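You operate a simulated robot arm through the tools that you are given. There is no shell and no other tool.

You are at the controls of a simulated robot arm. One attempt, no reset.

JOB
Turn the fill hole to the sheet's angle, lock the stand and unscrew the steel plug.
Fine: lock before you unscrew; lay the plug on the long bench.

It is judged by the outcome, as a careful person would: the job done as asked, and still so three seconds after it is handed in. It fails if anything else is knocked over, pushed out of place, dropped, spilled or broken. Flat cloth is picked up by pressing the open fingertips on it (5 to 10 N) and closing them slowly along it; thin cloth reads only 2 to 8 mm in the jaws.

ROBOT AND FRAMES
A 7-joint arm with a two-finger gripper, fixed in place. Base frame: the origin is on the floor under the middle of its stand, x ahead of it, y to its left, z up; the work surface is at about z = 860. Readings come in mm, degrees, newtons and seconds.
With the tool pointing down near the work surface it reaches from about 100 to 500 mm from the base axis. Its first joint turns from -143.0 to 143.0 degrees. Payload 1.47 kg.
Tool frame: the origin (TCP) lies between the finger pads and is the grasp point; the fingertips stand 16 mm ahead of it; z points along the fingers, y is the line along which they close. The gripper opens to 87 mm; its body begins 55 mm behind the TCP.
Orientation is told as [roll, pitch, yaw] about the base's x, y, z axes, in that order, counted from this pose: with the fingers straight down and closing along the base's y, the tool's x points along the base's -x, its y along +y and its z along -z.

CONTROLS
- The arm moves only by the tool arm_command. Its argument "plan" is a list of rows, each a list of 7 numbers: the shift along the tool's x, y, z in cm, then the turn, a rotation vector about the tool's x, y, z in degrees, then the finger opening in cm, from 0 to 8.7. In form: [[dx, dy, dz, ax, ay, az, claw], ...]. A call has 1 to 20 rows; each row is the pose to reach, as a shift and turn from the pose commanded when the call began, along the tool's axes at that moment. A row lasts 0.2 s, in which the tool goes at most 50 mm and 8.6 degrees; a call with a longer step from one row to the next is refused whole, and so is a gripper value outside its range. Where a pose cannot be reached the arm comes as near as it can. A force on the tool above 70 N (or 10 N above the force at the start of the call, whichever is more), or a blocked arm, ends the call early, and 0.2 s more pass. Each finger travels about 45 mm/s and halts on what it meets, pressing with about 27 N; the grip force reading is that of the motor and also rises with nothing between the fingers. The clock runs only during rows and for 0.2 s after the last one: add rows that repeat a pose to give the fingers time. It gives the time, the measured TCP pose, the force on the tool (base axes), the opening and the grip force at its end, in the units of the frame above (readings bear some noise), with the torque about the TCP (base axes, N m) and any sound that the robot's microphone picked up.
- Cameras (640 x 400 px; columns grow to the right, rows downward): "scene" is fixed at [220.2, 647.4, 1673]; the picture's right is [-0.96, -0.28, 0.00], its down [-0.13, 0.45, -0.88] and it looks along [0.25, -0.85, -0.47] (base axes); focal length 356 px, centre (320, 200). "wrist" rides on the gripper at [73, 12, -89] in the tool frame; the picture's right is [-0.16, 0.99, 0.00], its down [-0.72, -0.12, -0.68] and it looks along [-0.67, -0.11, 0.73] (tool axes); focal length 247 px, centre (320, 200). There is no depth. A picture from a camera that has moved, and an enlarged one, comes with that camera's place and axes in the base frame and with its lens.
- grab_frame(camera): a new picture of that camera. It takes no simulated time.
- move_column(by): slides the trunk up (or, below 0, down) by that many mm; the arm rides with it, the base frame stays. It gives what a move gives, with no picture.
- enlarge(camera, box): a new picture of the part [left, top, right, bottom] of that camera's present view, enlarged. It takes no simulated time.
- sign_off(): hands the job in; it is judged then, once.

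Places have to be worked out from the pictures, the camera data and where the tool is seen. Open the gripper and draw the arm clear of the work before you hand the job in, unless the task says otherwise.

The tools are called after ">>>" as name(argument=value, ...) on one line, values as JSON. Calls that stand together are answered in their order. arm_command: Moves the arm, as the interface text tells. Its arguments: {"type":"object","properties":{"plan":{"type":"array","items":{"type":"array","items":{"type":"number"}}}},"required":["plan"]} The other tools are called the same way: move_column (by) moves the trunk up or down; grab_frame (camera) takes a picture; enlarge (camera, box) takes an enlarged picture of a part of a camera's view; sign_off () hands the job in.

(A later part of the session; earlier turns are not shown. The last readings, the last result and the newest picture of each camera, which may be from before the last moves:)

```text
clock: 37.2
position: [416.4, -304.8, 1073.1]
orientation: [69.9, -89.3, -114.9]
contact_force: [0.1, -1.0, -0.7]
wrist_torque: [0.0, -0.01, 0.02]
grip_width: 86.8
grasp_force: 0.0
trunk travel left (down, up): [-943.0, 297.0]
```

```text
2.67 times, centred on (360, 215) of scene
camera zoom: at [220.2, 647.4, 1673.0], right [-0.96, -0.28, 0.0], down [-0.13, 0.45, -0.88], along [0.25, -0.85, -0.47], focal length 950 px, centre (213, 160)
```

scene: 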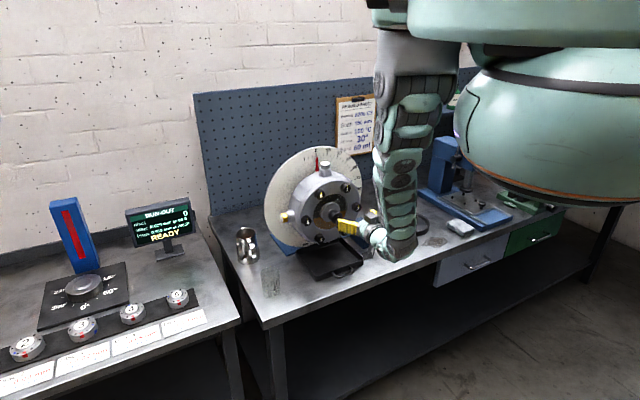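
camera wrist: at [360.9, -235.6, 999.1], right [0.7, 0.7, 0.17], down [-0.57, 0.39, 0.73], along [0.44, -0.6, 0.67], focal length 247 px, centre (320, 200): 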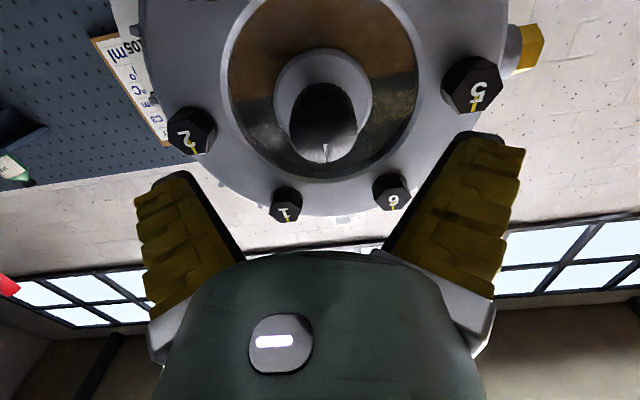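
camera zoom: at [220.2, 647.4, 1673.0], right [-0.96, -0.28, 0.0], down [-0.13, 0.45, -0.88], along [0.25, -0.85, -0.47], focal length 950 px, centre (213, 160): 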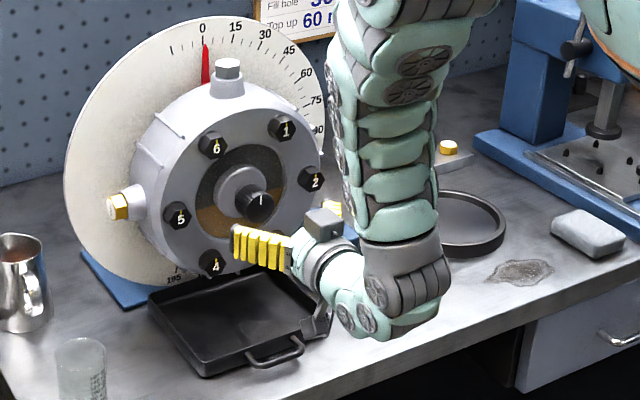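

I enlarge the knob to check that the axis is centred on the tool.

>>> enlarge(camera="wrist", box=[260, 40, 390, 180])

```text
2.86 times, centred on (325, 110) of wrist
camera zoom: at [360.9, -235.6, 999.1], right [0.7, 0.7, 0.17], down [-0.57, 0.39, 0.73], along [0.44, -0.6, 0.67], focal length 706 px, centre (306, 457)
```

zoom: 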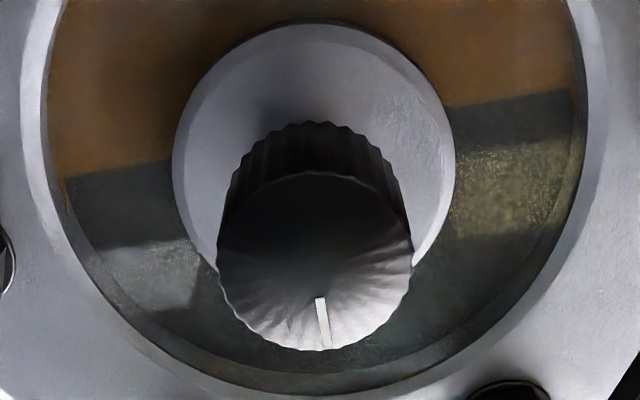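

The knob face is exactly where predicted (axis z = 1070, face 82 mm in front of the plug plane) and it is about 42 mm across. I narrow the fingers to 62 mm so they clear bolts 2 and 5, and then advance 62 mm around the knob.

>>> arm_command(plan=[[0.15, 0, 0, 0, 0, 0, 6.2], [0.3, -0.1, 0, 0, 0, 0, 6.2], [0.3, -0.1, 1.5, 0, 0, 0, 6.2], [0.3, -0.1, 3, 0, 0, 0, 6.2], [0.3, -0.1, 4.2, 0, 0, 0, 6.2], [0.3, -0.1, 5.2, 0, 0, 0, 6.2], [0.3, -0.1, 6.2, 0, 0, 0, 6.2], [0.3, -0.1, 6.2, 0, 0, 0, 6.2]])

>>> grab_frame(camera="wrist")

>>> enlarge(camera="scene", box=[260, 140, 400, 260])

```text
clock: 39.0
position: [457.3, -351.3, 1074.9]
orientation: [69.6, -89.3, -114.7]
contact_force: [0.8, -0.4, 0.1]
wrist_torque: [0.0, -0.01, -0.04]
grip_width: 66.3
grasp_force: 3.1
out of reach, approached as far as the arm can: row 7, 8
trunk travel left (down, up): [-943.0, 297.0]
```

```text
taken
camera wrist: at [402.8, -279.2, 1002.2], right [0.7, 0.69, 0.17], down [-0.57, 0.39, 0.73], along [0.44, -0.6, 0.67], focal length 247 px, centre (320, 200)
```

wrist: 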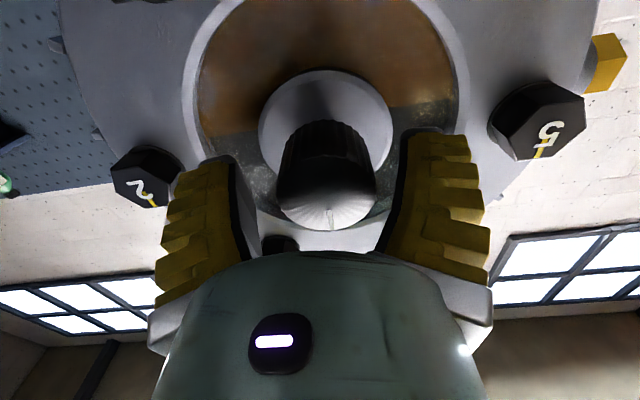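

```text
3.33 times, centred on (330, 200) of scene
camera zoom: at [220.2, 647.4, 1673.0], right [-0.96, -0.28, 0.0], down [-0.13, 0.45, -0.88], along [0.25, -0.85, -0.47], focal length 1188 px, centre (287, 200)
```

zoom: 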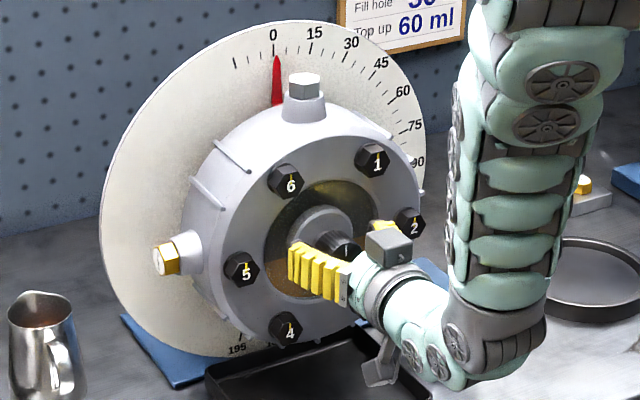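

The fingers straddle the knob, but the TCP is 5 mm high and 3 mm to the right. I correct the height with the trunk and the side offset with the arm, and then close on the knob.

>>> move_column(by=-5)

>>> arm_command(plan=[[0, 0.25, 0, 0, 0, 0, 5.6], [0, 0.25, 0, 0, 0, 0, 5.0], [0, 0.25, 0, 0, 0, 0, 4.4], [0, 0.25, 0, 0, 0, 0, 3.8], [0, 0.25, 0, 0, 0, 0, 3.2], [0, 0.25, 0, 0, 0, 0, 2.6], [0, 0.25, 0, 0, 0, 0, 2.0]])

>>> grab_frame(camera="wrist")

```text
clock: 39.6
position: [458.5, -349.8, 1069.6]
orientation: [71.0, -89.3, -116.1]
contact_force: [0.4, -0.4, 0.0]
wrist_torque: [-0.01, 0.01, -0.01]
grip_width: 66.5
grasp_force: 3.1
trunk travel left (down, up): [-938.0, 302.0]
```

```text
clock: 41.2
position: [460.3, -347.9, 1069.7]
orientation: [74.1, -89.2, -119.1]
contact_force: [-3.6, 7.0, 4.5]
wrist_torque: [-0.29, -0.18, 0.01]
grip_width: 35.8
grasp_force: 30.1
trunk travel left (down, up): [-938.0, 302.0]
```

```text
taken
camera wrist: at [404.9, -276.4, 996.7], right [0.7, 0.7, 0.17], down [-0.57, 0.39, 0.72], along [0.44, -0.6, 0.67], focal length 247 px, centre (320, 200)
```

wrist: 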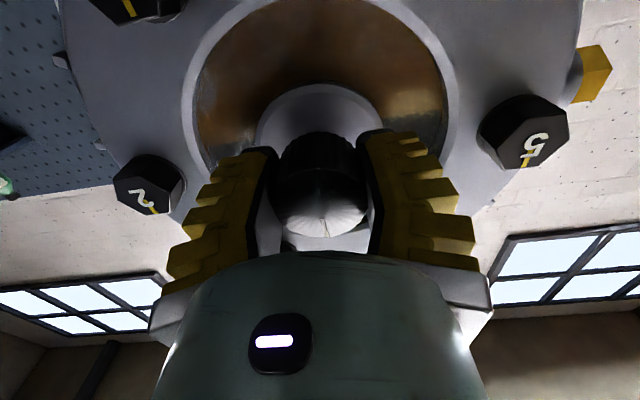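

The knob is held firmly. I turn it clockwise 12° about the tool axis and watch the torque and the pointer.

>>> arm_command(plan=[[0, 0, 0, 0, 0, 3, 2.0], [0, 0, 0, 0, 0, 6, 2.0], [0, 0, 0, 0, 0, 9, 2.0], [0, 0, 0, 0, 0, 12, 2.0], [0, 0, 0, 0, 0, 12, 2.0]])

>>> enlarge(camera="scene", box=[260, 140, 400, 260])

>>> grab_frame(camera="wrist")

```text
clock: 42.4
position: [461.2, -348.2, 1069.7]
orientation: [88.9, -77.2, -133.8]
contact_force: [3.8, 2.2, -2.4]
wrist_torque: [-0.35, 0.01, 0.14]
grip_width: 33.6
grasp_force: 30.3
trunk travel left (down, up): [-938.0, 302.0]
```

```text
3.33 times, centred on (330, 200) of scene
camera zoom: at [220.2, 647.4, 1673.0], right [-0.96, -0.28, 0.0], down [-0.13, 0.45, -0.88], along [0.25, -0.85, -0.47], focal length 1188 px, centre (287, 200)
```

zoom: 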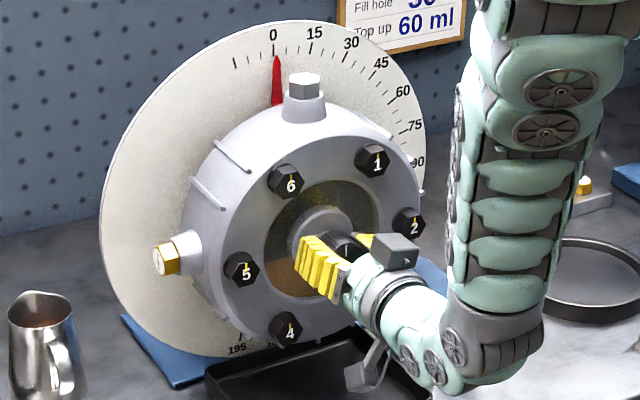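

```text
taken
camera wrist: at [415.7, -266.1, 1001.6], right [0.66, 0.65, 0.37], down [-0.67, 0.29, 0.68], along [0.34, -0.7, 0.63], focal length 247 px, centre (320, 200)
```

wrist: 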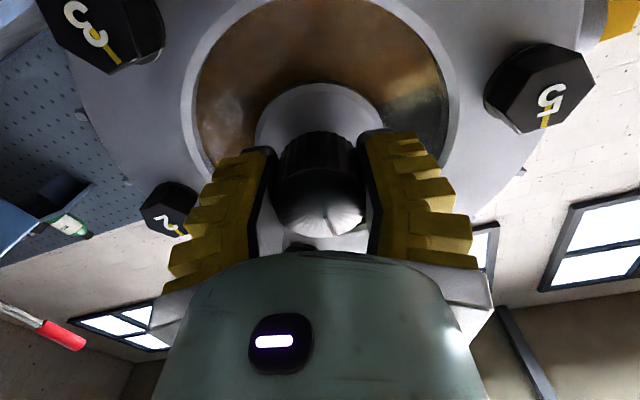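

The knob turned easily with the hand. I zoom in on the pointer to see whether it moved even slightly, for instance through a reduction gear.

>>> enlarge(camera="scene", box=[300, 140, 340, 180])

>>> enlarge(camera="scene", box=[320, 195, 360, 235])

```text
10.00 times, centred on (320, 160) of scene
camera zoom: at [220.2, 647.4, 1673.0], right [-0.96, -0.28, 0.0], down [-0.13, 0.45, -0.88], along [0.25, -0.85, -0.47], focal length 3562 px, centre (320, 600)
```

zoom: 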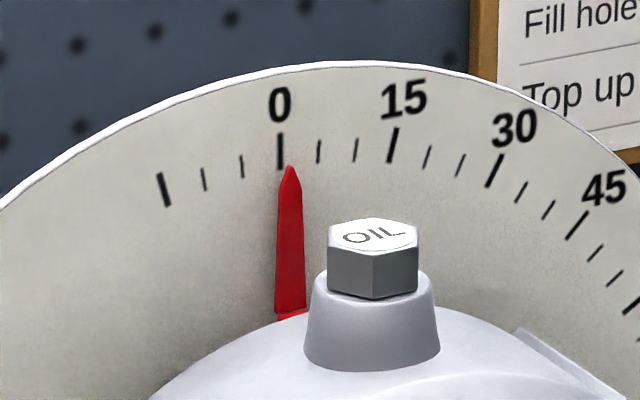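

```text
10.00 times, centred on (340, 215) of scene
camera zoom: at [220.2, 647.4, 1673.0], right [-0.96, -0.28, 0.0], down [-0.13, 0.45, -0.88], along [0.25, -0.85, -0.47], focal length 3562 px, centre (120, 50)
```

zoom: 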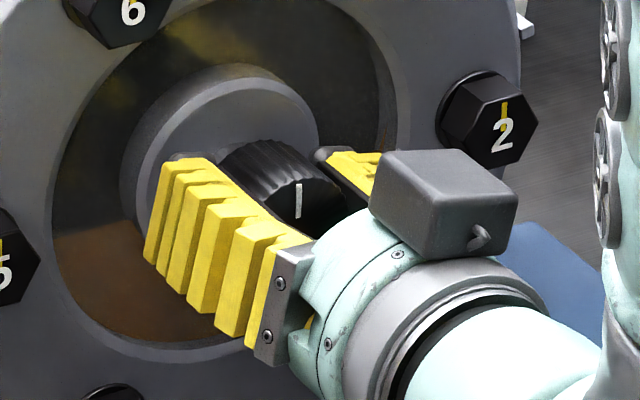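

The pointer is practically still at 0. I check whether the knob itself turned or the fingers slipped.

>>> enlarge(camera="wrist", box=[250, 110, 390, 250])

```text
2.86 times, centred on (320, 180) of wrist
camera zoom: at [415.7, -266.1, 1001.6], right [0.66, 0.65, 0.37], down [-0.67, 0.29, 0.68], along [0.34, -0.7, 0.63], focal length 706 px, centre (320, 257)
```

zoom: 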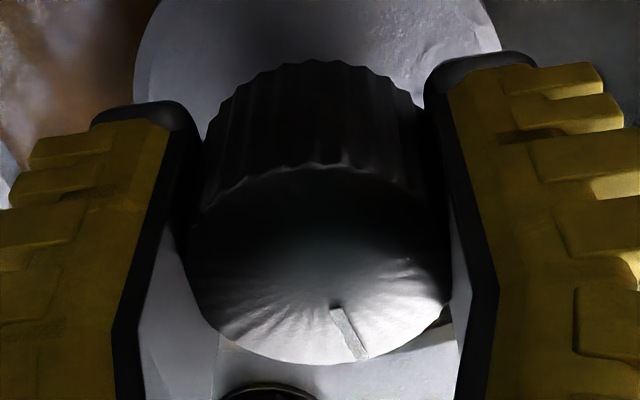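

The mark stayed upright, so the fingers slipped and the knob is rigid with the stuck housing. The stand may be clamped right now, so I open, back out and go to the lever next.

>>> arm_command(plan=[[0, 0, 0, 0, 0, 0, 5.2], [0, 0, 0, 0, 0, 0, 6.2], [0, 0, -1.5, 0, 0, 0, 6.2], [0, 0, -3.5, 0, 0, 0, 6.2], [0, 0, -5.5, 0, 0, -4, 6.2], [0, 0, -7.5, 0, 0, -8, 6.2], [0, 0, -9, 0, 0, -12, 6.2], [0, 0, -9, 0, 0, -12, 6.2]])

>>> grab_frame(camera="scene")

```text
clock: 44.2
position: [397.4, -285.9, 1070.9]
orientation: [72.2, -89.3, -117.3]
contact_force: [0.2, -0.2, 0.1]
wrist_torque: [-0.01, 0.02, -0.02]
grip_width: 66.5
grasp_force: 3.1
trunk travel left (down, up): [-938.0, 302.0]
```

```text
taken
```

scene: 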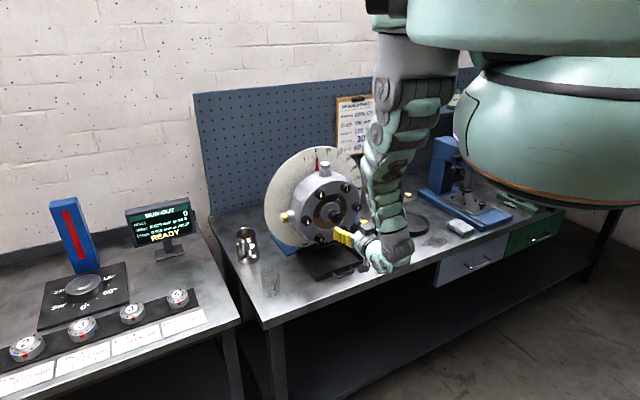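

I slide right, 90 mm in front of everything, to line up with the clamp lever while keeping the hand level.

>>> arm_command(plan=[[0, -3, 0, 0, 0, 0, 5], [0, -6, 0, 0, 0, 0, 5], [0, -9, 0, 0, 0, 0, 5], [0, -12, 0, 0, 0, 0, 5], [0, -15, 0, 0, 0, 0, 5], [0, -18, 0, 0, 0, 0, 5], [0, -18, 0, 0, 0, 0, 5]])

>>> grab_frame(camera="scene")

>>> grab_frame(camera="wrist")

```text
clock: 45.8
position: [299.2, -376.5, 1089.6]
orientation: [75.1, -88.9, -120.3]
contact_force: [0.6, 0.5, -0.2]
wrist_torque: [0.0, 0.0, -0.03]
grip_width: 55.3
grasp_force: 4.1
out of reach, approached as far as the arm can: row 3, 4, 5, 6, 7
trunk travel left (down, up): [-938.0, 302.0]
```

```text
taken
```

scene: 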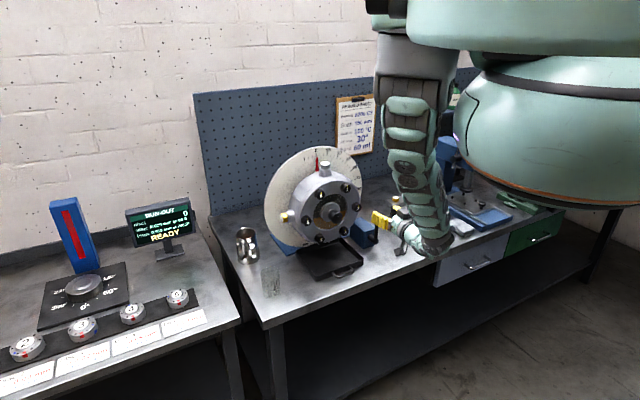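

```text
taken
camera wrist: at [243.8, -304.8, 1015.9], right [0.7, 0.69, 0.18], down [-0.57, 0.39, 0.72], along [0.43, -0.61, 0.67], focal length 247 px, centre (320, 200)
```

wrist: 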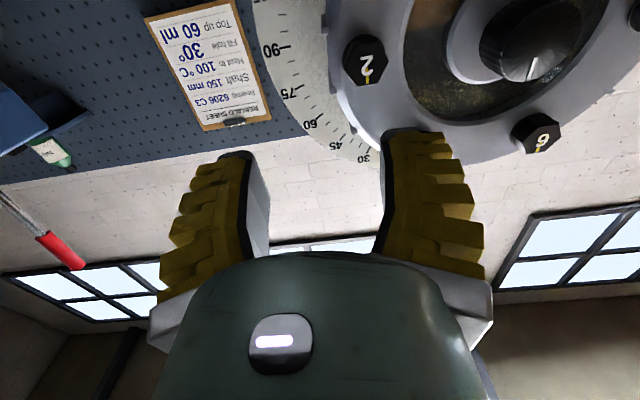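

The arm is limited there, with the hand too close to the robot. I lower the trunk so the hand is at lever height, then move right and forward to just in front of the lever.

>>> move_column(by=-117)

>>> arm_command(plan=[[0, -1, 1.2, 0, 0, 0, 5], [0, -2, 2.4, 0, 0, 0, 5], [0, -3, 3.6, 0, 0, 0, 5], [0, -4, 4.8, 0, 0, 0, 5], [0, -4.6, 5.6, 0, 0, 0, 5], [0, -4.6, 5.6, 0, 0, 0, 5]])

>>> grab_frame(camera="wrist")

>>> grab_frame(camera="scene")

```text
clock: 47.2
position: [298.8, -377.6, 972.8]
orientation: [76.4, -88.9, -121.5]
contact_force: [-0.1, -0.9, 0.8]
wrist_torque: [0.0, 0.03, 0.03]
grip_width: 55.1
grasp_force: 3.9
trunk travel left (down, up): [-821.0, 419.0]
```

```text
clock: 48.6
position: [306.9, -426.5, 996.9]
orientation: [76.4, -88.9, -121.8]
contact_force: [0.7, 0.0, 0.3]
wrist_torque: [0.04, -0.02, -0.01]
grip_width: 55.4
grasp_force: 3.8
out of reach, approached as far as the arm can: row 1, 2, 3, 4, 5, 6
trunk travel left (down, up): [-821.0, 419.0]
```

```text
taken
camera wrist: at [251.3, -354.3, 925.2], right [0.7, 0.69, 0.17], down [-0.57, 0.39, 0.72], along [0.43, -0.61, 0.67], focal length 247 px, centre (320, 200)
```

wrist: 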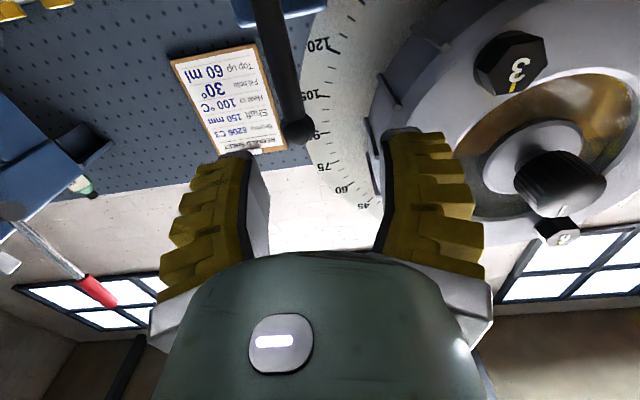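

```text
taken
```

scene: 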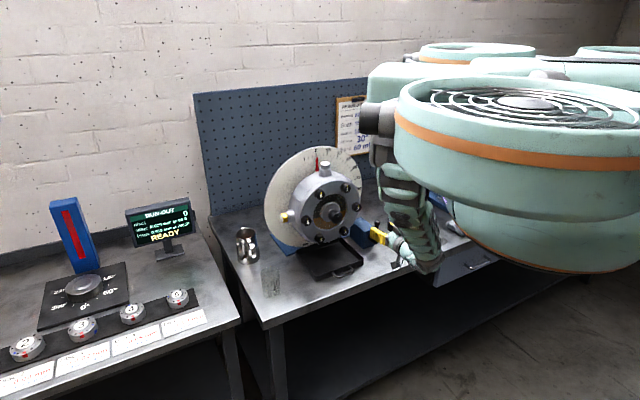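

The lever's ball shows between the fingers, slightly towards the right-hand finger. I lower 22 mm and advance in small steps so the fingers straddle the rod.

>>> move_column(by=-22)

>>> arm_command(plan=[[0, -0.7, 0.8, 0, 0, 0, 5], [0, -1.4, 1.6, 0, 0, 0, 5], [0, -1.5, 2.4, 0, 0, 0, 5], [0, -1.5, 3.0, 0, 0, 0, 5]])

>>> grab_frame(camera="wrist")

```text
clock: 49.3
position: [307.1, -425.2, 976.6]
orientation: [76.8, -89.0, -122.1]
contact_force: [0.2, -0.5, 1.2]
wrist_torque: [0.04, 0.0, 0.02]
grip_width: 55.3
grasp_force: 3.5
trunk travel left (down, up): [-799.0, 441.0]
```

```text
clock: 50.3
position: [312.4, -443.6, 987.3]
orientation: [75.7, -88.9, -121.1]
contact_force: [0.1, -0.7, -0.7]
wrist_torque: [-0.01, 0.01, 0.04]
grip_width: 55.3
grasp_force: 3.9
out of reach, approached as far as the arm can: row 1, 2, 3, 4
trunk travel left (down, up): [-799.0, 441.0]
```

```text
taken
camera wrist: at [256.8, -371.1, 914.9], right [0.7, 0.69, 0.18], down [-0.57, 0.39, 0.72], along [0.43, -0.61, 0.67], focal length 247 px, centre (320, 200)
```

wrist: 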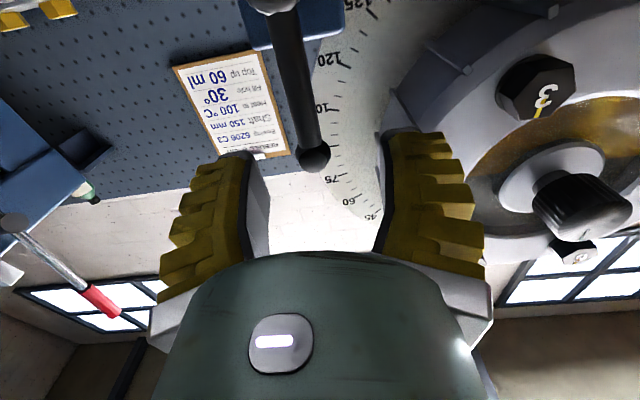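

The level pose keeps hitting limits, so I check with a zero-motion row whether the commanded pose is still the unreachable one.

>>> arm_command(plan=[[0, 0, 0, 0, 0, 0, 5]])

```text
clock: 50.7
position: [312.6, -442.4, 987.1]
orientation: [75.9, -89.0, -121.0]
contact_force: [-0.3, -0.4, 0.7]
wrist_torque: [-0.01, 0.01, 0.01]
grip_width: 55.4
grasp_force: 4.1
trunk travel left (down, up): [-799.0, 441.0]
```

The commanded pose equals the reached one, which is good. I relax the tilt by 25°, fingers pointing slightly down, to gain reach while holding this spot.

>>> arm_command(plan=[[0, 0, 0, 0, 6, 0, 5], [0, 0, 0, 0, 12, 0, 5], [0, 0, 0, 0, 18, 0, 5], [0, 0, 0, 0, 25, 0, 5], [0, 0, 0, 0, 25, 0, 5]])

>>> grab_frame(camera="wrist")

```text
clock: 51.9
position: [312.4, -444.5, 988.3]
orientation: [2.2, -64.7, -47.3]
contact_force: [-0.1, 0.4, -0.1]
wrist_torque: [0.0, -0.02, 0.02]
grip_width: 55.3
grasp_force: 4.2
trunk travel left (down, up): [-799.0, 441.0]
```

```text
taken
camera wrist: at [240.8, -357.2, 959.7], right [0.75, 0.65, 0.16], down [-0.31, 0.12, 0.94], along [0.59, -0.75, 0.29], focal length 247 px, centre (320, 200)
```

wrist: 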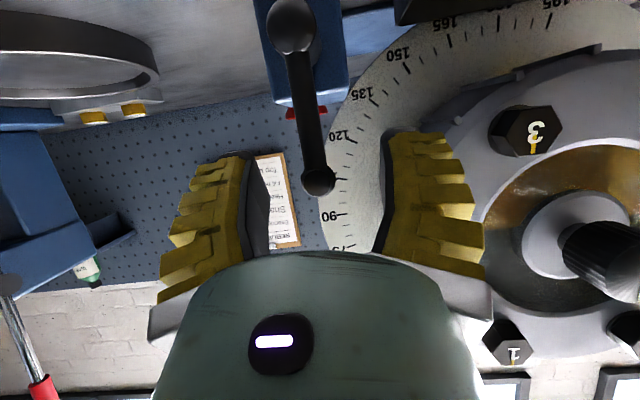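

No limits now. The lever is centred between the fingers. I advance 4 cm so the open fingers straddle the rod below the ball.

>>> arm_command(plan=[[0.2, -0.4, 0.8, 0, 0, 0, 5], [0.26, -0.78, 1.6, 0, 0, 0, 5], [0.26, -0.78, 2.4, 0, 0, 0, 5], [0.26, -0.78, 3.2, 0, 0, 0, 5], [0.26, -0.78, 4.05, 0, 0, 0, 5], [0.26, -0.78, 4.05, 0, 0, 0, 5]])

>>> grab_frame(camera="wrist")

>>> enlarge(camera="scene", box=[320, 180, 480, 290])

```text
clock: 53.3
position: [331.5, -474.4, 967.4]
orientation: [2.2, -64.6, -47.3]
contact_force: [-0.2, -2.0, 0.4]
wrist_torque: [0.0, -0.02, -0.01]
grip_width: 55.3
grasp_force: 3.4
trunk travel left (down, up): [-799.0, 441.0]
```

```text
taken
camera wrist: at [260.4, -387.0, 939.3], right [0.75, 0.65, 0.16], down [-0.31, 0.13, 0.94], along [0.59, -0.75, 0.29], focal length 247 px, centre (320, 200)
```

wrist: 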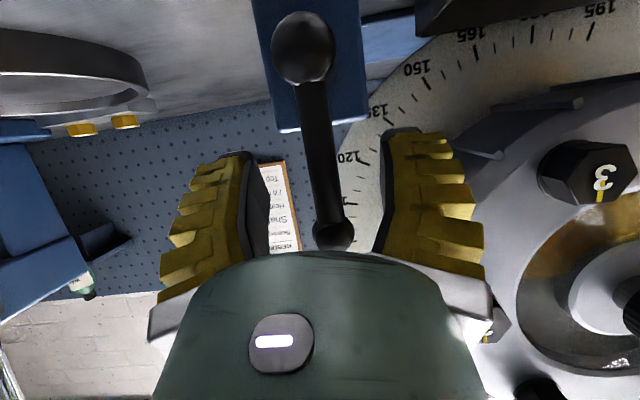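

```text
3.64 times, centred on (400, 235) of scene
camera zoom: at [220.2, 647.4, 1673.0], right [-0.96, -0.28, 0.0], down [-0.13, 0.45, -0.88], along [0.25, -0.85, -0.47], focal length 1295 px, centre (29, 73)
```

zoom: 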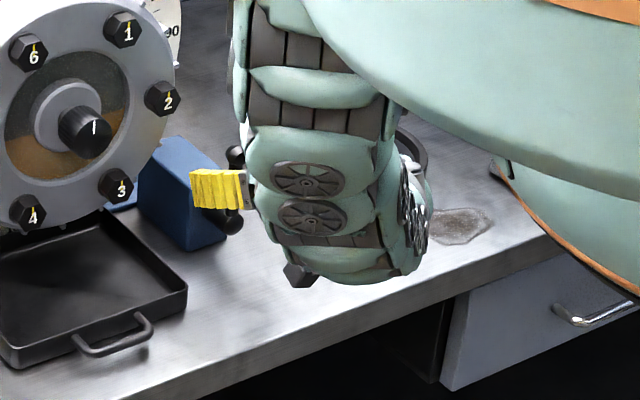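

The rod is between the fingers. I narrow the gap to about 2.4 cm and then push the lever gently to the right (clockwise), watching the force.

>>> arm_command(plan=[[0, 0, 0, 0, 0, 0, 4], [0, 0, 0, 0, 0, 0, 3.2], [0, 0, 0, 0, 0, 0, 2.4], [0, 0, 0, 0, 0, 0, 2.4], [0, 0, 0, 0, 0, 0, 2.4]])

>>> arm_command(plan=[[0, -0.5, 0, 0, 0, 0, 2.4], [0, -1, 0.05, 0, 0, 0, 2.4], [0, -1.5, 0.1, 0, 0, 0, 2.4], [0, -2, 0.15, 0, 0, 0, 2.4]])

>>> grab_frame(camera="wrist")

```text
clock: 54.5
position: [332.5, -475.0, 966.9]
orientation: [2.4, -64.8, -47.4]
contact_force: [0.6, 0.0, -0.5]
wrist_torque: [0.03, 0.01, 0.01]
grip_width: 30.2
grasp_force: 5.0
trunk travel left (down, up): [-799.0, 441.0]
```

```text
clock: 55.5
position: [323.9, -485.7, 964.8]
orientation: [3.3, -64.8, -47.9]
contact_force: [11.4, 16.2, 4.4]
wrist_torque: [0.04, -0.28, 0.06]
grip_width: 43.9
grasp_force: 14.0
trunk travel left (down, up): [-799.0, 441.0]
```

```text
taken
camera wrist: at [252.6, -399.3, 937.2], right [0.74, 0.65, 0.17], down [-0.32, 0.12, 0.94], along [0.59, -0.75, 0.29], focal length 247 px, centre (320, 200)
```

wrist: 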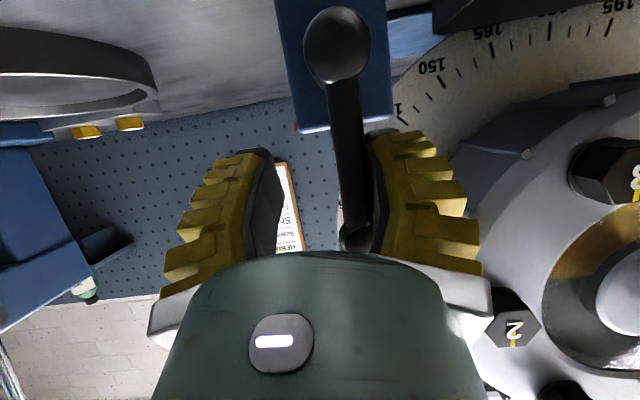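

The lever resists to the right with about 20 N, so that side may be its stop. I go back and try the other way, to the left.

>>> arm_command(plan=[[0, 1, -0.05, 0, 0, 0, 2.8], [0, 2, -0.1, 0, 0, 0, 2.8], [0, 2.8, -0.1, 0, 0, 0, 2.8], [0, 3.4, -0.1, 0, 0, 0, 2.8], [0, 4, -0.1, 0, 0, 0, 2.8]])

>>> grab_frame(camera="wrist")

```text
clock: 56.7
position: [344.2, -460.8, 968.2]
orientation: [1.8, -64.7, -47.3]
contact_force: [-5.6, -3.7, 0.8]
wrist_torque: [-0.06, 0.12, -0.08]
grip_width: 38.0
grasp_force: 7.4
trunk travel left (down, up): [-799.0, 441.0]
```

```text
taken
camera wrist: at [273.4, -374.8, 940.8], right [0.75, 0.64, 0.16], down [-0.31, 0.13, 0.94], along [0.59, -0.76, 0.29], focal length 247 px, centre (320, 200)
```

wrist: 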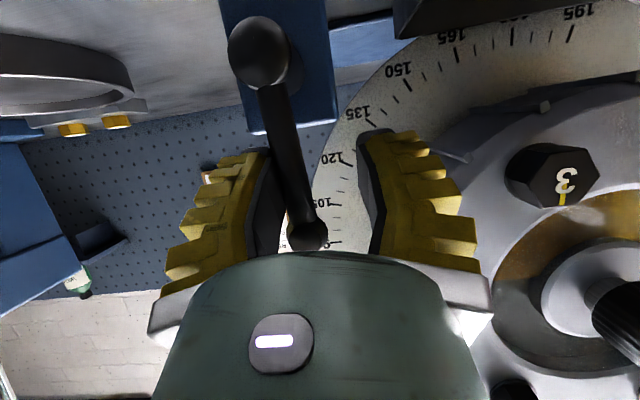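

A light force, and the rod looks slightly inclined. I keep pushing to the left.

>>> arm_command(plan=[[0, 0.5, 0, 0, 0, 0, 2.8], [0, 1, 0, 0, 0, 0, 2.8], [0, 1.5, 0.05, 0, 0, 0, 2.8], [0, 2, 0.1, 0, 0, 0, 2.8]])

>>> grab_frame(camera="wrist")

>>> enlarge(camera="scene", box=[320, 180, 480, 290])

```text
clock: 57.7
position: [362.5, -447.4, 967.0]
orientation: [2.4, -64.7, -47.4]
contact_force: [-0.8, 0.2, 0.9]
wrist_torque: [-0.15, 0.02, 0.0]
grip_width: 34.5
grasp_force: 7.2
trunk travel left (down, up): [-799.0, 441.0]
```

```text
taken
camera wrist: at [290.0, -360.1, 939.3], right [0.75, 0.65, 0.16], down [-0.31, 0.12, 0.94], along [0.59, -0.75, 0.29], focal length 247 px, centre (320, 200)
```

wrist: 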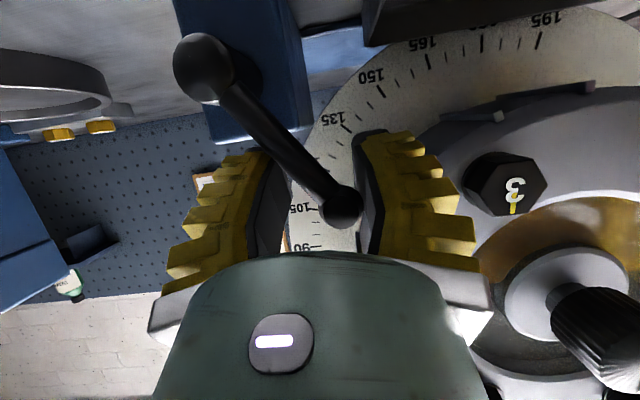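

```text
3.64 times, centred on (400, 235) of scene
camera zoom: at [220.2, 647.4, 1673.0], right [-0.96, -0.28, 0.0], down [-0.13, 0.45, -0.88], along [0.25, -0.85, -0.47], focal length 1295 px, centre (29, 73)
```

zoom: 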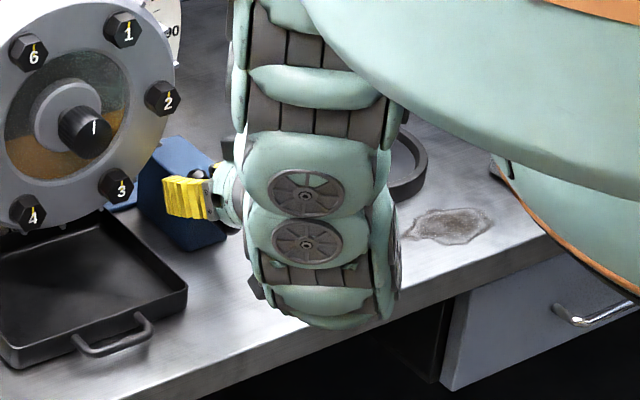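

The lever swings easily to the left, so upright was its clamped end and I am releasing the clamp. I continue along the arc to about 60°, staying above the tray.

>>> arm_command(plan=[[0.6, 0.42, 0.29, 0, 0, 0, 2.8], [1.21, 0.83, 0.58, 0, 0, 0, 2.8], [1.8, 1.35, 0.87, 0, 0, 0, 2.8], [2.5, 1.94, 1.2, 0, 0, 0, 2.8], [2.5, 1.94, 1.2, 0, 0, 0, 2.8]])

>>> grab_frame(camera="wrist")

>>> enlarge(camera="scene", box=[320, 180, 480, 290])

```text
clock: 58.9
position: [381.5, -443.7, 948.7]
orientation: [1.6, -66.2, -46.5]
contact_force: [3.1, -5.7, 65.6]
wrist_torque: [-2.1, 3.13, -0.02]
grip_width: 41.8
grasp_force: 29.7
trunk travel left (down, up): [-799.0, 441.0]
```

```text
taken
camera wrist: at [310.9, -357.7, 919.3], right [0.74, 0.65, 0.16], down [-0.32, 0.15, 0.94], along [0.59, -0.75, 0.32], focal length 247 px, centre (320, 200)
```

wrist: 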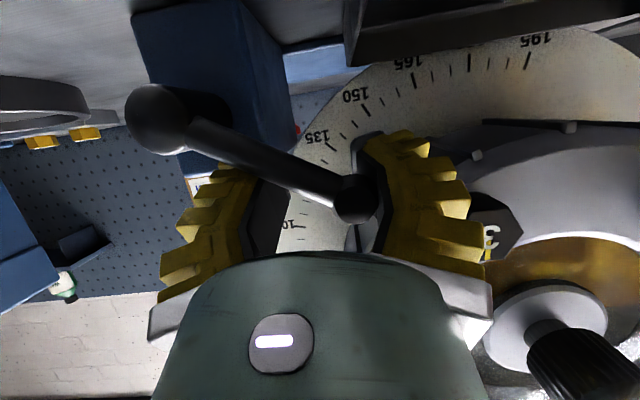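

```text
3.64 times, centred on (400, 235) of scene
camera zoom: at [220.2, 647.4, 1673.0], right [-0.96, -0.28, 0.0], down [-0.13, 0.45, -0.88], along [0.25, -0.85, -0.47], focal length 1295 px, centre (29, 73)
```

zoom: 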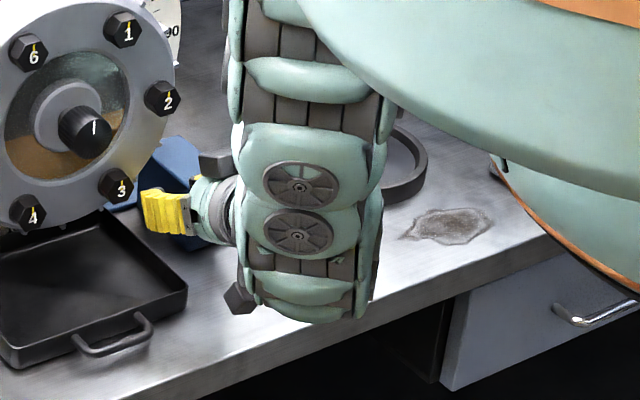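

The force jumped to 65 N: the inclined rod is jammed diagonally or the lever is at its stop. I back off upward along the arc right away.

>>> arm_command(plan=[[-0.5, -0.1, -0.2, 0, 0, 0, 5], [-1, -0.2, -0.45, 0, 0, 0, 6], [-1.3, -0.2, -0.6, 0, 0, 0, 6]])

>>> grab_frame(camera="wrist")

```text
clock: 59.7
position: [373.1, -432.7, 952.2]
orientation: [2.6, -64.4, -47.6]
contact_force: [0.1, 0.4, 0.8]
wrist_torque: [0.02, 0.0, -0.01]
grip_width: 64.6
grasp_force: 3.6
trunk travel left (down, up): [-799.0, 441.0]
```

```text
taken
camera wrist: at [301.6, -346.2, 924.1], right [0.75, 0.64, 0.16], down [-0.31, 0.12, 0.94], along [0.59, -0.76, 0.29], focal length 247 px, centre (320, 200)
```

wrist: 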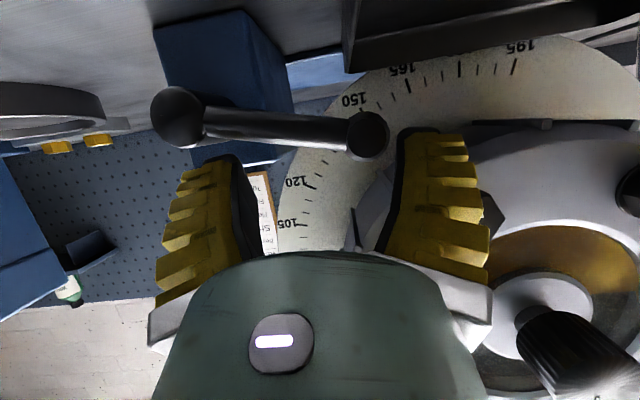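

The lever now lies almost horizontal, about 77° round. I back the fingers away from it and take a clean look.

>>> arm_command(plan=[[0, 0, -1, 0, 0, 0, 6.5], [0, 0, -2, 0, 0, 0, 6.5], [0, 0, -3, 0, 0, 0, 6.5], [0, 0, -4, 0, 0, 0, 6.5], [0, 0, -5, 0, 0, 0, 6.5], [0, 0, -5, 0, 0, 0, 6.5]])

>>> grab_frame(camera="wrist")

>>> grab_frame(camera="scene")

```text
clock: 61.1
position: [342.3, -403.1, 975.9]
orientation: [2.4, -64.9, -47.4]
contact_force: [-0.6, 0.2, -0.6]
wrist_torque: [0.02, -0.02, 0.0]
grip_width: 69.0
grasp_force: 3.2
trunk travel left (down, up): [-799.0, 441.0]
```

```text
taken
camera wrist: at [271.2, -316.2, 948.1], right [0.75, 0.65, 0.16], down [-0.31, 0.12, 0.94], along [0.59, -0.75, 0.29], focal length 247 px, centre (320, 200)
```

wrist: 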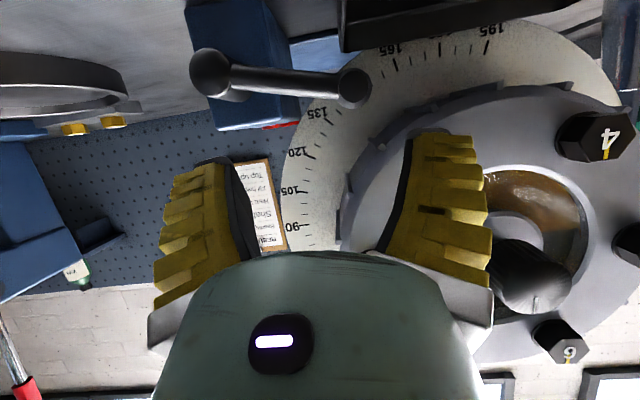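

```text
taken
```

scene: 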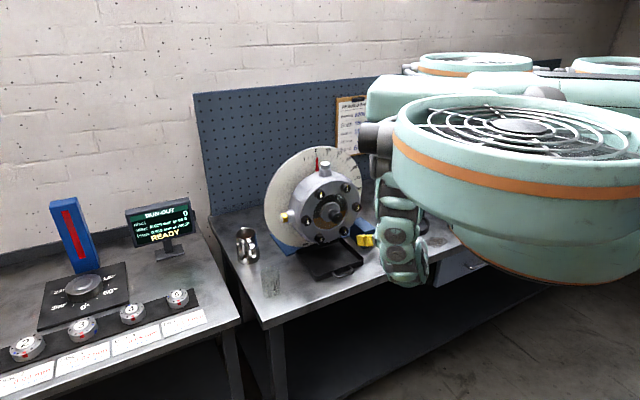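

The lever is at about 80°. To test whether the housing is free now, I go back above the plug: first the trunk up, then the tool turned to point down.

>>> move_column(by=290)

>>> arm_command(plan=[[0, 0, -1, 0, 8, 0, 8.7], [0, 0, -1, 0, 16, 0, 8.7], [0, 0, -1, 0, 24, 0, 8.7], [0, 0, -1, 0, 32, 0, 8.7], [0, 0, -1, 0, 40, 0, 8.7], [0, 0, -1, 0, 48, 0, 8.7], [0, 0, -1, 0, 56, 0, 8.7], [0, 0, -1, 0, 64.7, 0, 8.7], [0, 0, -1, 0, 64.7, 0, 8.7]])

```text
clock: 64.0
position: [342.9, -402.4, 1266.9]
orientation: [2.3, -64.7, -47.4]
contact_force: [0.5, 0.0, -0.9]
wrist_torque: [0.01, 0.03, 0.02]
grip_width: 69.1
grasp_force: 2.8
trunk travel left (down, up): [-1089.0, 151.0]
```

```text
refused: row 8 steps farther than a row can; nothing moved
```

>>> arm_command(plan=[[0, 0, -1, 0, 8, 0, 8.7], [0, 0, -1, 0, 16, 0, 8.7], [0, 0, -1, 0, 24, 0, 8.7], [0, 0, -1, 0, 32, 0, 8.7], [0, 0, -1, 0, 40, 0, 8.7], [0, 0, -1, 0, 48, 0, 8.7], [0, 0, -1, 0, 56, 0, 8.7], [0, 0, -1, 0, 64, 0, 8.7], [0, 0, -1, 0, 64.7, 0, 8.7]])

```text
clock: 66.0
position: [336.6, -396.7, 1270.5]
orientation: [1.0, 0.1, -45.2]
contact_force: [0.6, 0.9, 0.5]
wrist_torque: [0.01, 0.01, 0.02]
grip_width: 86.9
grasp_force: 0.0
trunk travel left (down, up): [-1089.0, 151.0]
```

The tool points down. I rise 9 cm first (tips above the dial rim) and then move over the plug.

>>> arm_command(plan=[[0, 0, -3, 0, 0, 0, 8.7], [0, 0, -6, 0, 0, 0, 8.7], [0, 0, -9, 0, 0, 0, 8.7], [-2.5, 2.4, -9, 0, 0, 0, 8.7], [-5, 4.8, -9, 0, 0, 0, 8.7], [-7.5, 7.2, -9, 0, 0, 0, 8.7], [-10, 9.6, -9, 0, 0, 0, 8.7], [-12.56, 12.1, -9, 0, 0, 0, 8.7], [-12.56, 12.1, -9, 0, 0, 0, 8.7]])

>>> grab_frame(camera="wrist")

>>> grab_frame(camera="scene")

```text
clock: 68.0
position: [510.6, -402.0, 1362.6]
orientation: [0.9, 0.0, -45.2]
contact_force: [-0.8, -0.2, 0.2]
wrist_torque: [-0.01, 0.01, 0.0]
grip_width: 87.0
grasp_force: 0.1
trunk travel left (down, up): [-1089.0, 151.0]
```

```text
taken
camera wrist: at [465.0, -344.5, 1451.9], right [0.81, 0.58, 0.02], down [0.42, -0.6, 0.68], along [0.41, -0.54, -0.73], focal length 247 px, centre (320, 200)
```

wrist: 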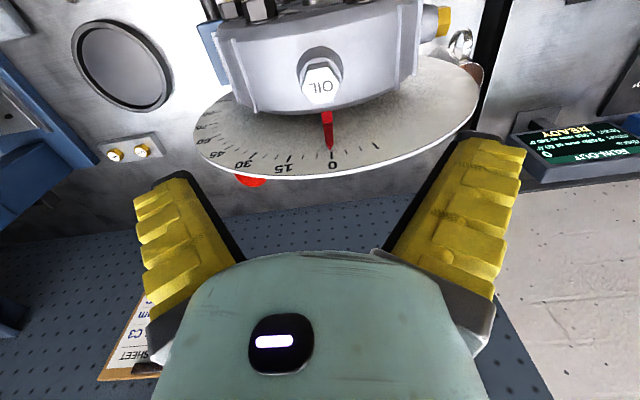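

```text
taken
```

scene: 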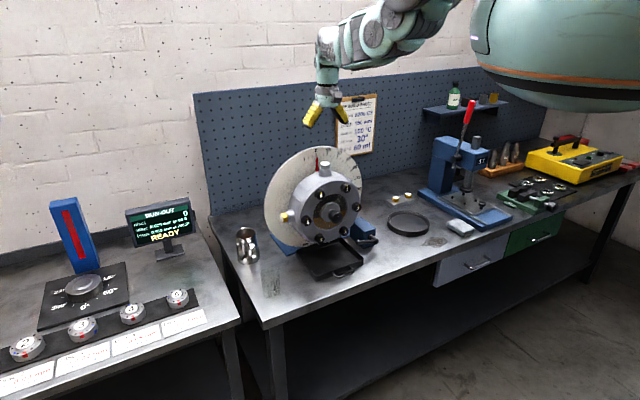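

I'm centred over the plug again. I lower 148 mm by trunk to straddle the boss as before and close on it.

>>> move_column(by=-148)

>>> arm_command(plan=[[0, 0, 0, 0, 0, 0, 7.5], [0, 0, 0, 0, 0, 0, 6.2], [0, 0, 0, 0, 0, 0, 5], [0, 0, 0, 0, 0, 0, 4], [0, 0, 0, 0, 0, 0, 3.3], [0, 0, 0, 0, 0, 0, 2.8]])

```text
clock: 69.8
position: [511.4, -402.6, 1214.6]
orientation: [1.1, 0.0, -45.3]
contact_force: [-0.4, 0.1, -0.7]
wrist_torque: [0.01, 0.04, 0.0]
grip_width: 87.1
grasp_force: 0.0
trunk travel left (down, up): [-941.0, 299.0]
```

```text
clock: 71.2
position: [510.5, -402.5, 1215.4]
orientation: [0.9, 0.0, -45.3]
contact_force: [-1.7, 0.9, 4.3]
wrist_torque: [0.32, 0.36, 0.05]
grip_width: 34.5
grasp_force: 22.1
trunk travel left (down, up): [-941.0, 299.0]
```

The boss is held. I make a small clockwise test arc of 6°.

>>> arm_command(plan=[[0, -0.25, 0, -1, 0, 0, 2.6], [0, -0.51, 0.01, -2, 0, 0, 2.6], [0, -0.76, 0.02, -3, 0, 0, 2.6], [0, -1.01, 0.035, -4, 0, 0, 2.6], [0, -1.27, 0.055, -5, 0, 0, 2.6], [0, -1.52, 0.08, -6, 0, 0, 2.6]])

>>> enlarge(camera="scene", box=[260, 140, 370, 250])

```text
clock: 72.6
position: [498.7, -414.6, 1214.1]
orientation: [7.0, -0.1, -45.3]
contact_force: [-7.8, 7.2, 14.9]
wrist_torque: [0.35, 0.22, 0.1]
grip_width: 32.9
grasp_force: 30.1
trunk travel left (down, up): [-941.0, 299.0]
```

```text
3.64 times, centred on (315, 195) of scene
camera zoom: at [220.2, 647.4, 1673.0], right [-0.96, -0.28, 0.0], down [-0.13, 0.45, -0.88], along [0.25, -0.85, -0.47], focal length 1295 px, centre (338, 218)
```

zoom: 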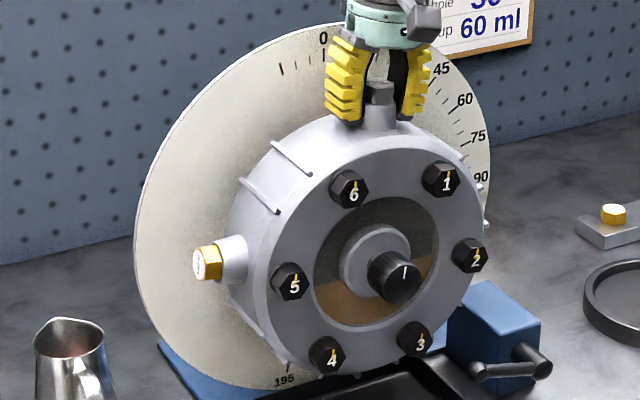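

The housing turns now: the bolts and knob mark have rotated, so the clamp is released. I continue 12° more along the same arc.

>>> arm_command(plan=[[0, -0.38, 0.005, -1.5, 0, 0, 2.6], [0, -0.76, 0.02, -3, 0, 0, 2.6], [0, -1.14, 0.045, -4.5, 0, 0, 2.6], [0, -1.515, 0.08, -6, 0, 0, 2.6], [0, -1.89, 0.124, -7.5, 0, 0, 2.6], [0, -2.27, 0.18, -9, 0, 0, 2.6], [0, -2.64, 0.243, -10.5, 0, 0, 2.6], [0, -3.01, 0.317, -12, 0, 0, 2.6]])

>>> enlarge(camera="scene", box=[260, 140, 370, 250])

>>> grab_frame(camera="wrist")

```text
clock: 74.3
position: [478.1, -421.8, 1215.8]
orientation: [17.7, -2.0, -45.3]
contact_force: [11.5, -11.5, -0.7]
wrist_torque: [-0.44, -0.4, -0.2]
grip_width: 33.0
grasp_force: 29.9
out of reach, approached as far as the arm can: row 3, 4, 5, 6, 7, 8
trunk travel left (down, up): [-941.0, 299.0]
stopped in row 8: the force on the tool passed its limit at 71 N (the readings are from after the stop); the commanded pose is now the measured one
```

```text
3.64 times, centred on (315, 195) of scene
camera zoom: at [220.2, 647.4, 1673.0], right [-0.96, -0.28, 0.0], down [-0.13, 0.45, -0.88], along [0.25, -0.85, -0.47], focal length 1295 px, centre (338, 218)
```

zoom: 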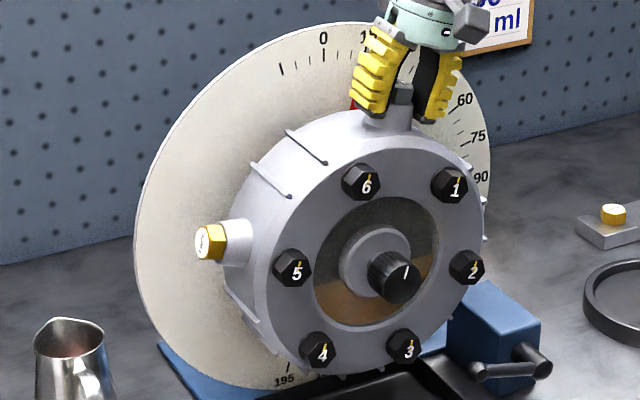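

```text
taken
camera wrist: at [411.9, -380.1, 1300.9], right [0.77, 0.56, 0.31], down [0.27, -0.72, 0.64], along [0.58, -0.41, -0.71], focal length 247 px, centre (320, 200)
```

wrist: 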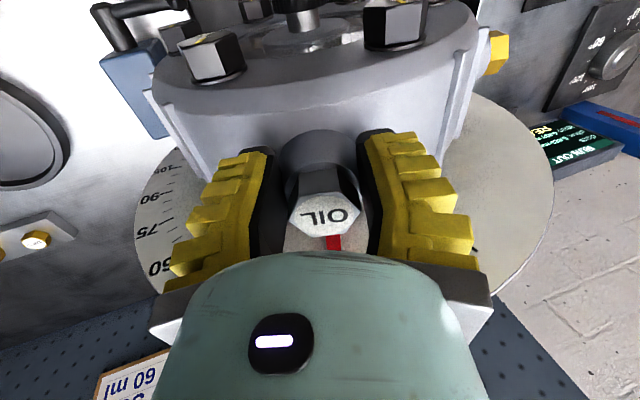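

The housing is at about 15°, but the arm ran into its reach limit and the force peaked. I open, check that the housing holds by friction, and withdraw along the tool axis.

>>> arm_command(plan=[[0, 0, 0, 0, 0, 0, 4.5], [0, 0, 0, 0, 0, 0, 6.5], [0, 0, 0, 0, 0, 0, 8.7], [0, 0, -2, 0, 0, 0, 8.7], [0, 0, -4, 0, 0, 0, 8.7], [0, 0, -6, 0, 0, 0, 8.7], [0, 0, -6, 0, 0, 0, 8.7]])

>>> enlarge(camera="scene", box=[260, 130, 380, 250])

```text
clock: 75.9
position: [460.8, -430.2, 1267.8]
orientation: [17.8, -1.3, -45.1]
contact_force: [0.0, -0.3, 0.0]
wrist_torque: [0.0, -0.02, -0.01]
grip_width: 86.9
grasp_force: 0.0
trunk travel left (down, up): [-941.0, 299.0]
```

```text
3.33 times, centred on (320, 190) of scene
camera zoom: at [220.2, 647.4, 1673.0], right [-0.96, -0.28, 0.0], down [-0.13, 0.45, -0.88], along [0.25, -0.85, -0.47], focal length 1188 px, centre (320, 233)
```

zoom: 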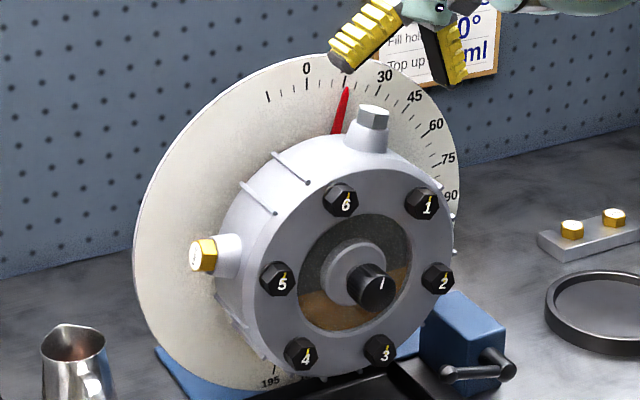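

The housing stays put at about 15°. In free air I test whether the 30° tilted pose above the plug's future position is reachable.

>>> arm_command(plan=[[-0.35, -1.3, -0.1, -3, 0, 0, 8.7], [-0.7, -2.6, -0.2, -6, 0, 0, 8.7], [-1.05, -3.9, -0.3, -9, 0, 0, 8.7], [-1.38, -5.22, -0.42, -12.2, 0, 0, 8.7], [-1.38, -5.22, -0.42, -12.2, 0, 0, 8.7]])

```text
clock: 77.1
position: [419.3, -428.2, 1271.7]
orientation: [26.7, -1.2, -45.3]
contact_force: [-0.9, 0.0, -0.6]
wrist_torque: [-0.02, 0.04, 0.01]
grip_width: 87.0
grasp_force: 0.1
out of reach, approached as far as the arm can: row 1, 2, 3, 4, 5
trunk travel left (down, up): [-941.0, 299.0]
```

Still limited. I raise the hand relative to the trunk, which folds the elbow, while going to the same spot, to see if that pose becomes reachable.

>>> arm_command(plan=[[-0.5, 0.5, -3, -1, 0, 0, 8.7], [-1.5, 1, -5.5, -2, 0, 0, 8.7], [-3, 1.7, -8, -3, 0, 0, 8.7], [-4.45, 2.34, -9.8, -3.3, 0, 0, 8.7], [-4.45, 2.34, -9.8, -3.3, 0, 0, 8.7]])

```text
clock: 78.3
position: [433.7, -423.9, 1364.4]
orientation: [28.4, -1.8, -46.4]
contact_force: [0.4, -0.1, 0.4]
wrist_torque: [-0.02, 0.01, -0.03]
grip_width: 86.8
grasp_force: 0.0
out of reach, approached as far as the arm can: row 1, 2, 3, 4, 5
trunk travel left (down, up): [-941.0, 299.0]
```

The tilt is nearly there, but the outward reach is short. I probe the same direction at a slightly lower hand height.

>>> arm_command(plan=[[-1, -0.5, 1.5, 0, 0, 0, 8.7], [-2, -1, 3, 0, 0, 0, 8.7], [-3, -1.5, 4, 0, 0, 0, 8.7], [-4, -2, 4.5, 0, 0, 0, 8.7]])

>>> grab_frame(camera="scene")

```text
clock: 79.3
position: [434.5, -423.2, 1335.3]
orientation: [29.9, -1.4, -45.1]
contact_force: [0.3, -0.3, -0.3]
wrist_torque: [-0.02, -0.02, 0.02]
grip_width: 87.0
grasp_force: 0.1
out of reach, approached as far as the arm can: row 1, 2, 3, 4
trunk travel left (down, up): [-941.0, 299.0]
```

```text
taken
```

scene: 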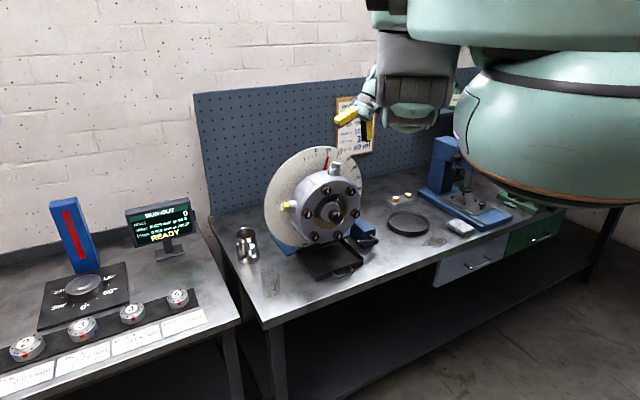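

I test straight down from here at the full 30° tilt, to map where the limit lies.

>>> arm_command(plan=[[0, -0.5, 0.87, 0, 0, 0, 8.7], [0, -1, 1.73, 0, 0, 0, 8.7], [0, -1.5, 2.6, 0, 0, 0, 8.7], [0, -2, 3.46, 0, 0, 0, 8.7]])

```text
clock: 80.3
position: [432.6, -421.4, 1296.8]
orientation: [29.9, -1.3, -45.1]
contact_force: [-0.3, 0.6, 0.8]
wrist_torque: [0.0, 0.0, 0.0]
grip_width: 87.0
grasp_force: 0.0
trunk travel left (down, up): [-941.0, 299.0]
```

Down is free. I test 3 cm outward, along -n.

>>> arm_command(plan=[[-0.8, 0, 0, 0, 0, 0, 8.7], [-1.6, 0, 0, 0, 0, 0, 8.7], [-2.4, 0, 0, 0, 0, 0, 8.7], [-3, 0, 0, 0, 0, 0, 8.7]])

```text
clock: 81.3
position: [433.7, -421.3, 1296.5]
orientation: [29.9, -1.3, -45.2]
contact_force: [0.3, 0.2, -0.2]
wrist_torque: [0.01, 0.0, 0.04]
grip_width: 87.1
grasp_force: 0.1
out of reach, approached as far as the arm can: row 1, 2, 3, 4
trunk travel left (down, up): [-941.0, 299.0]
```

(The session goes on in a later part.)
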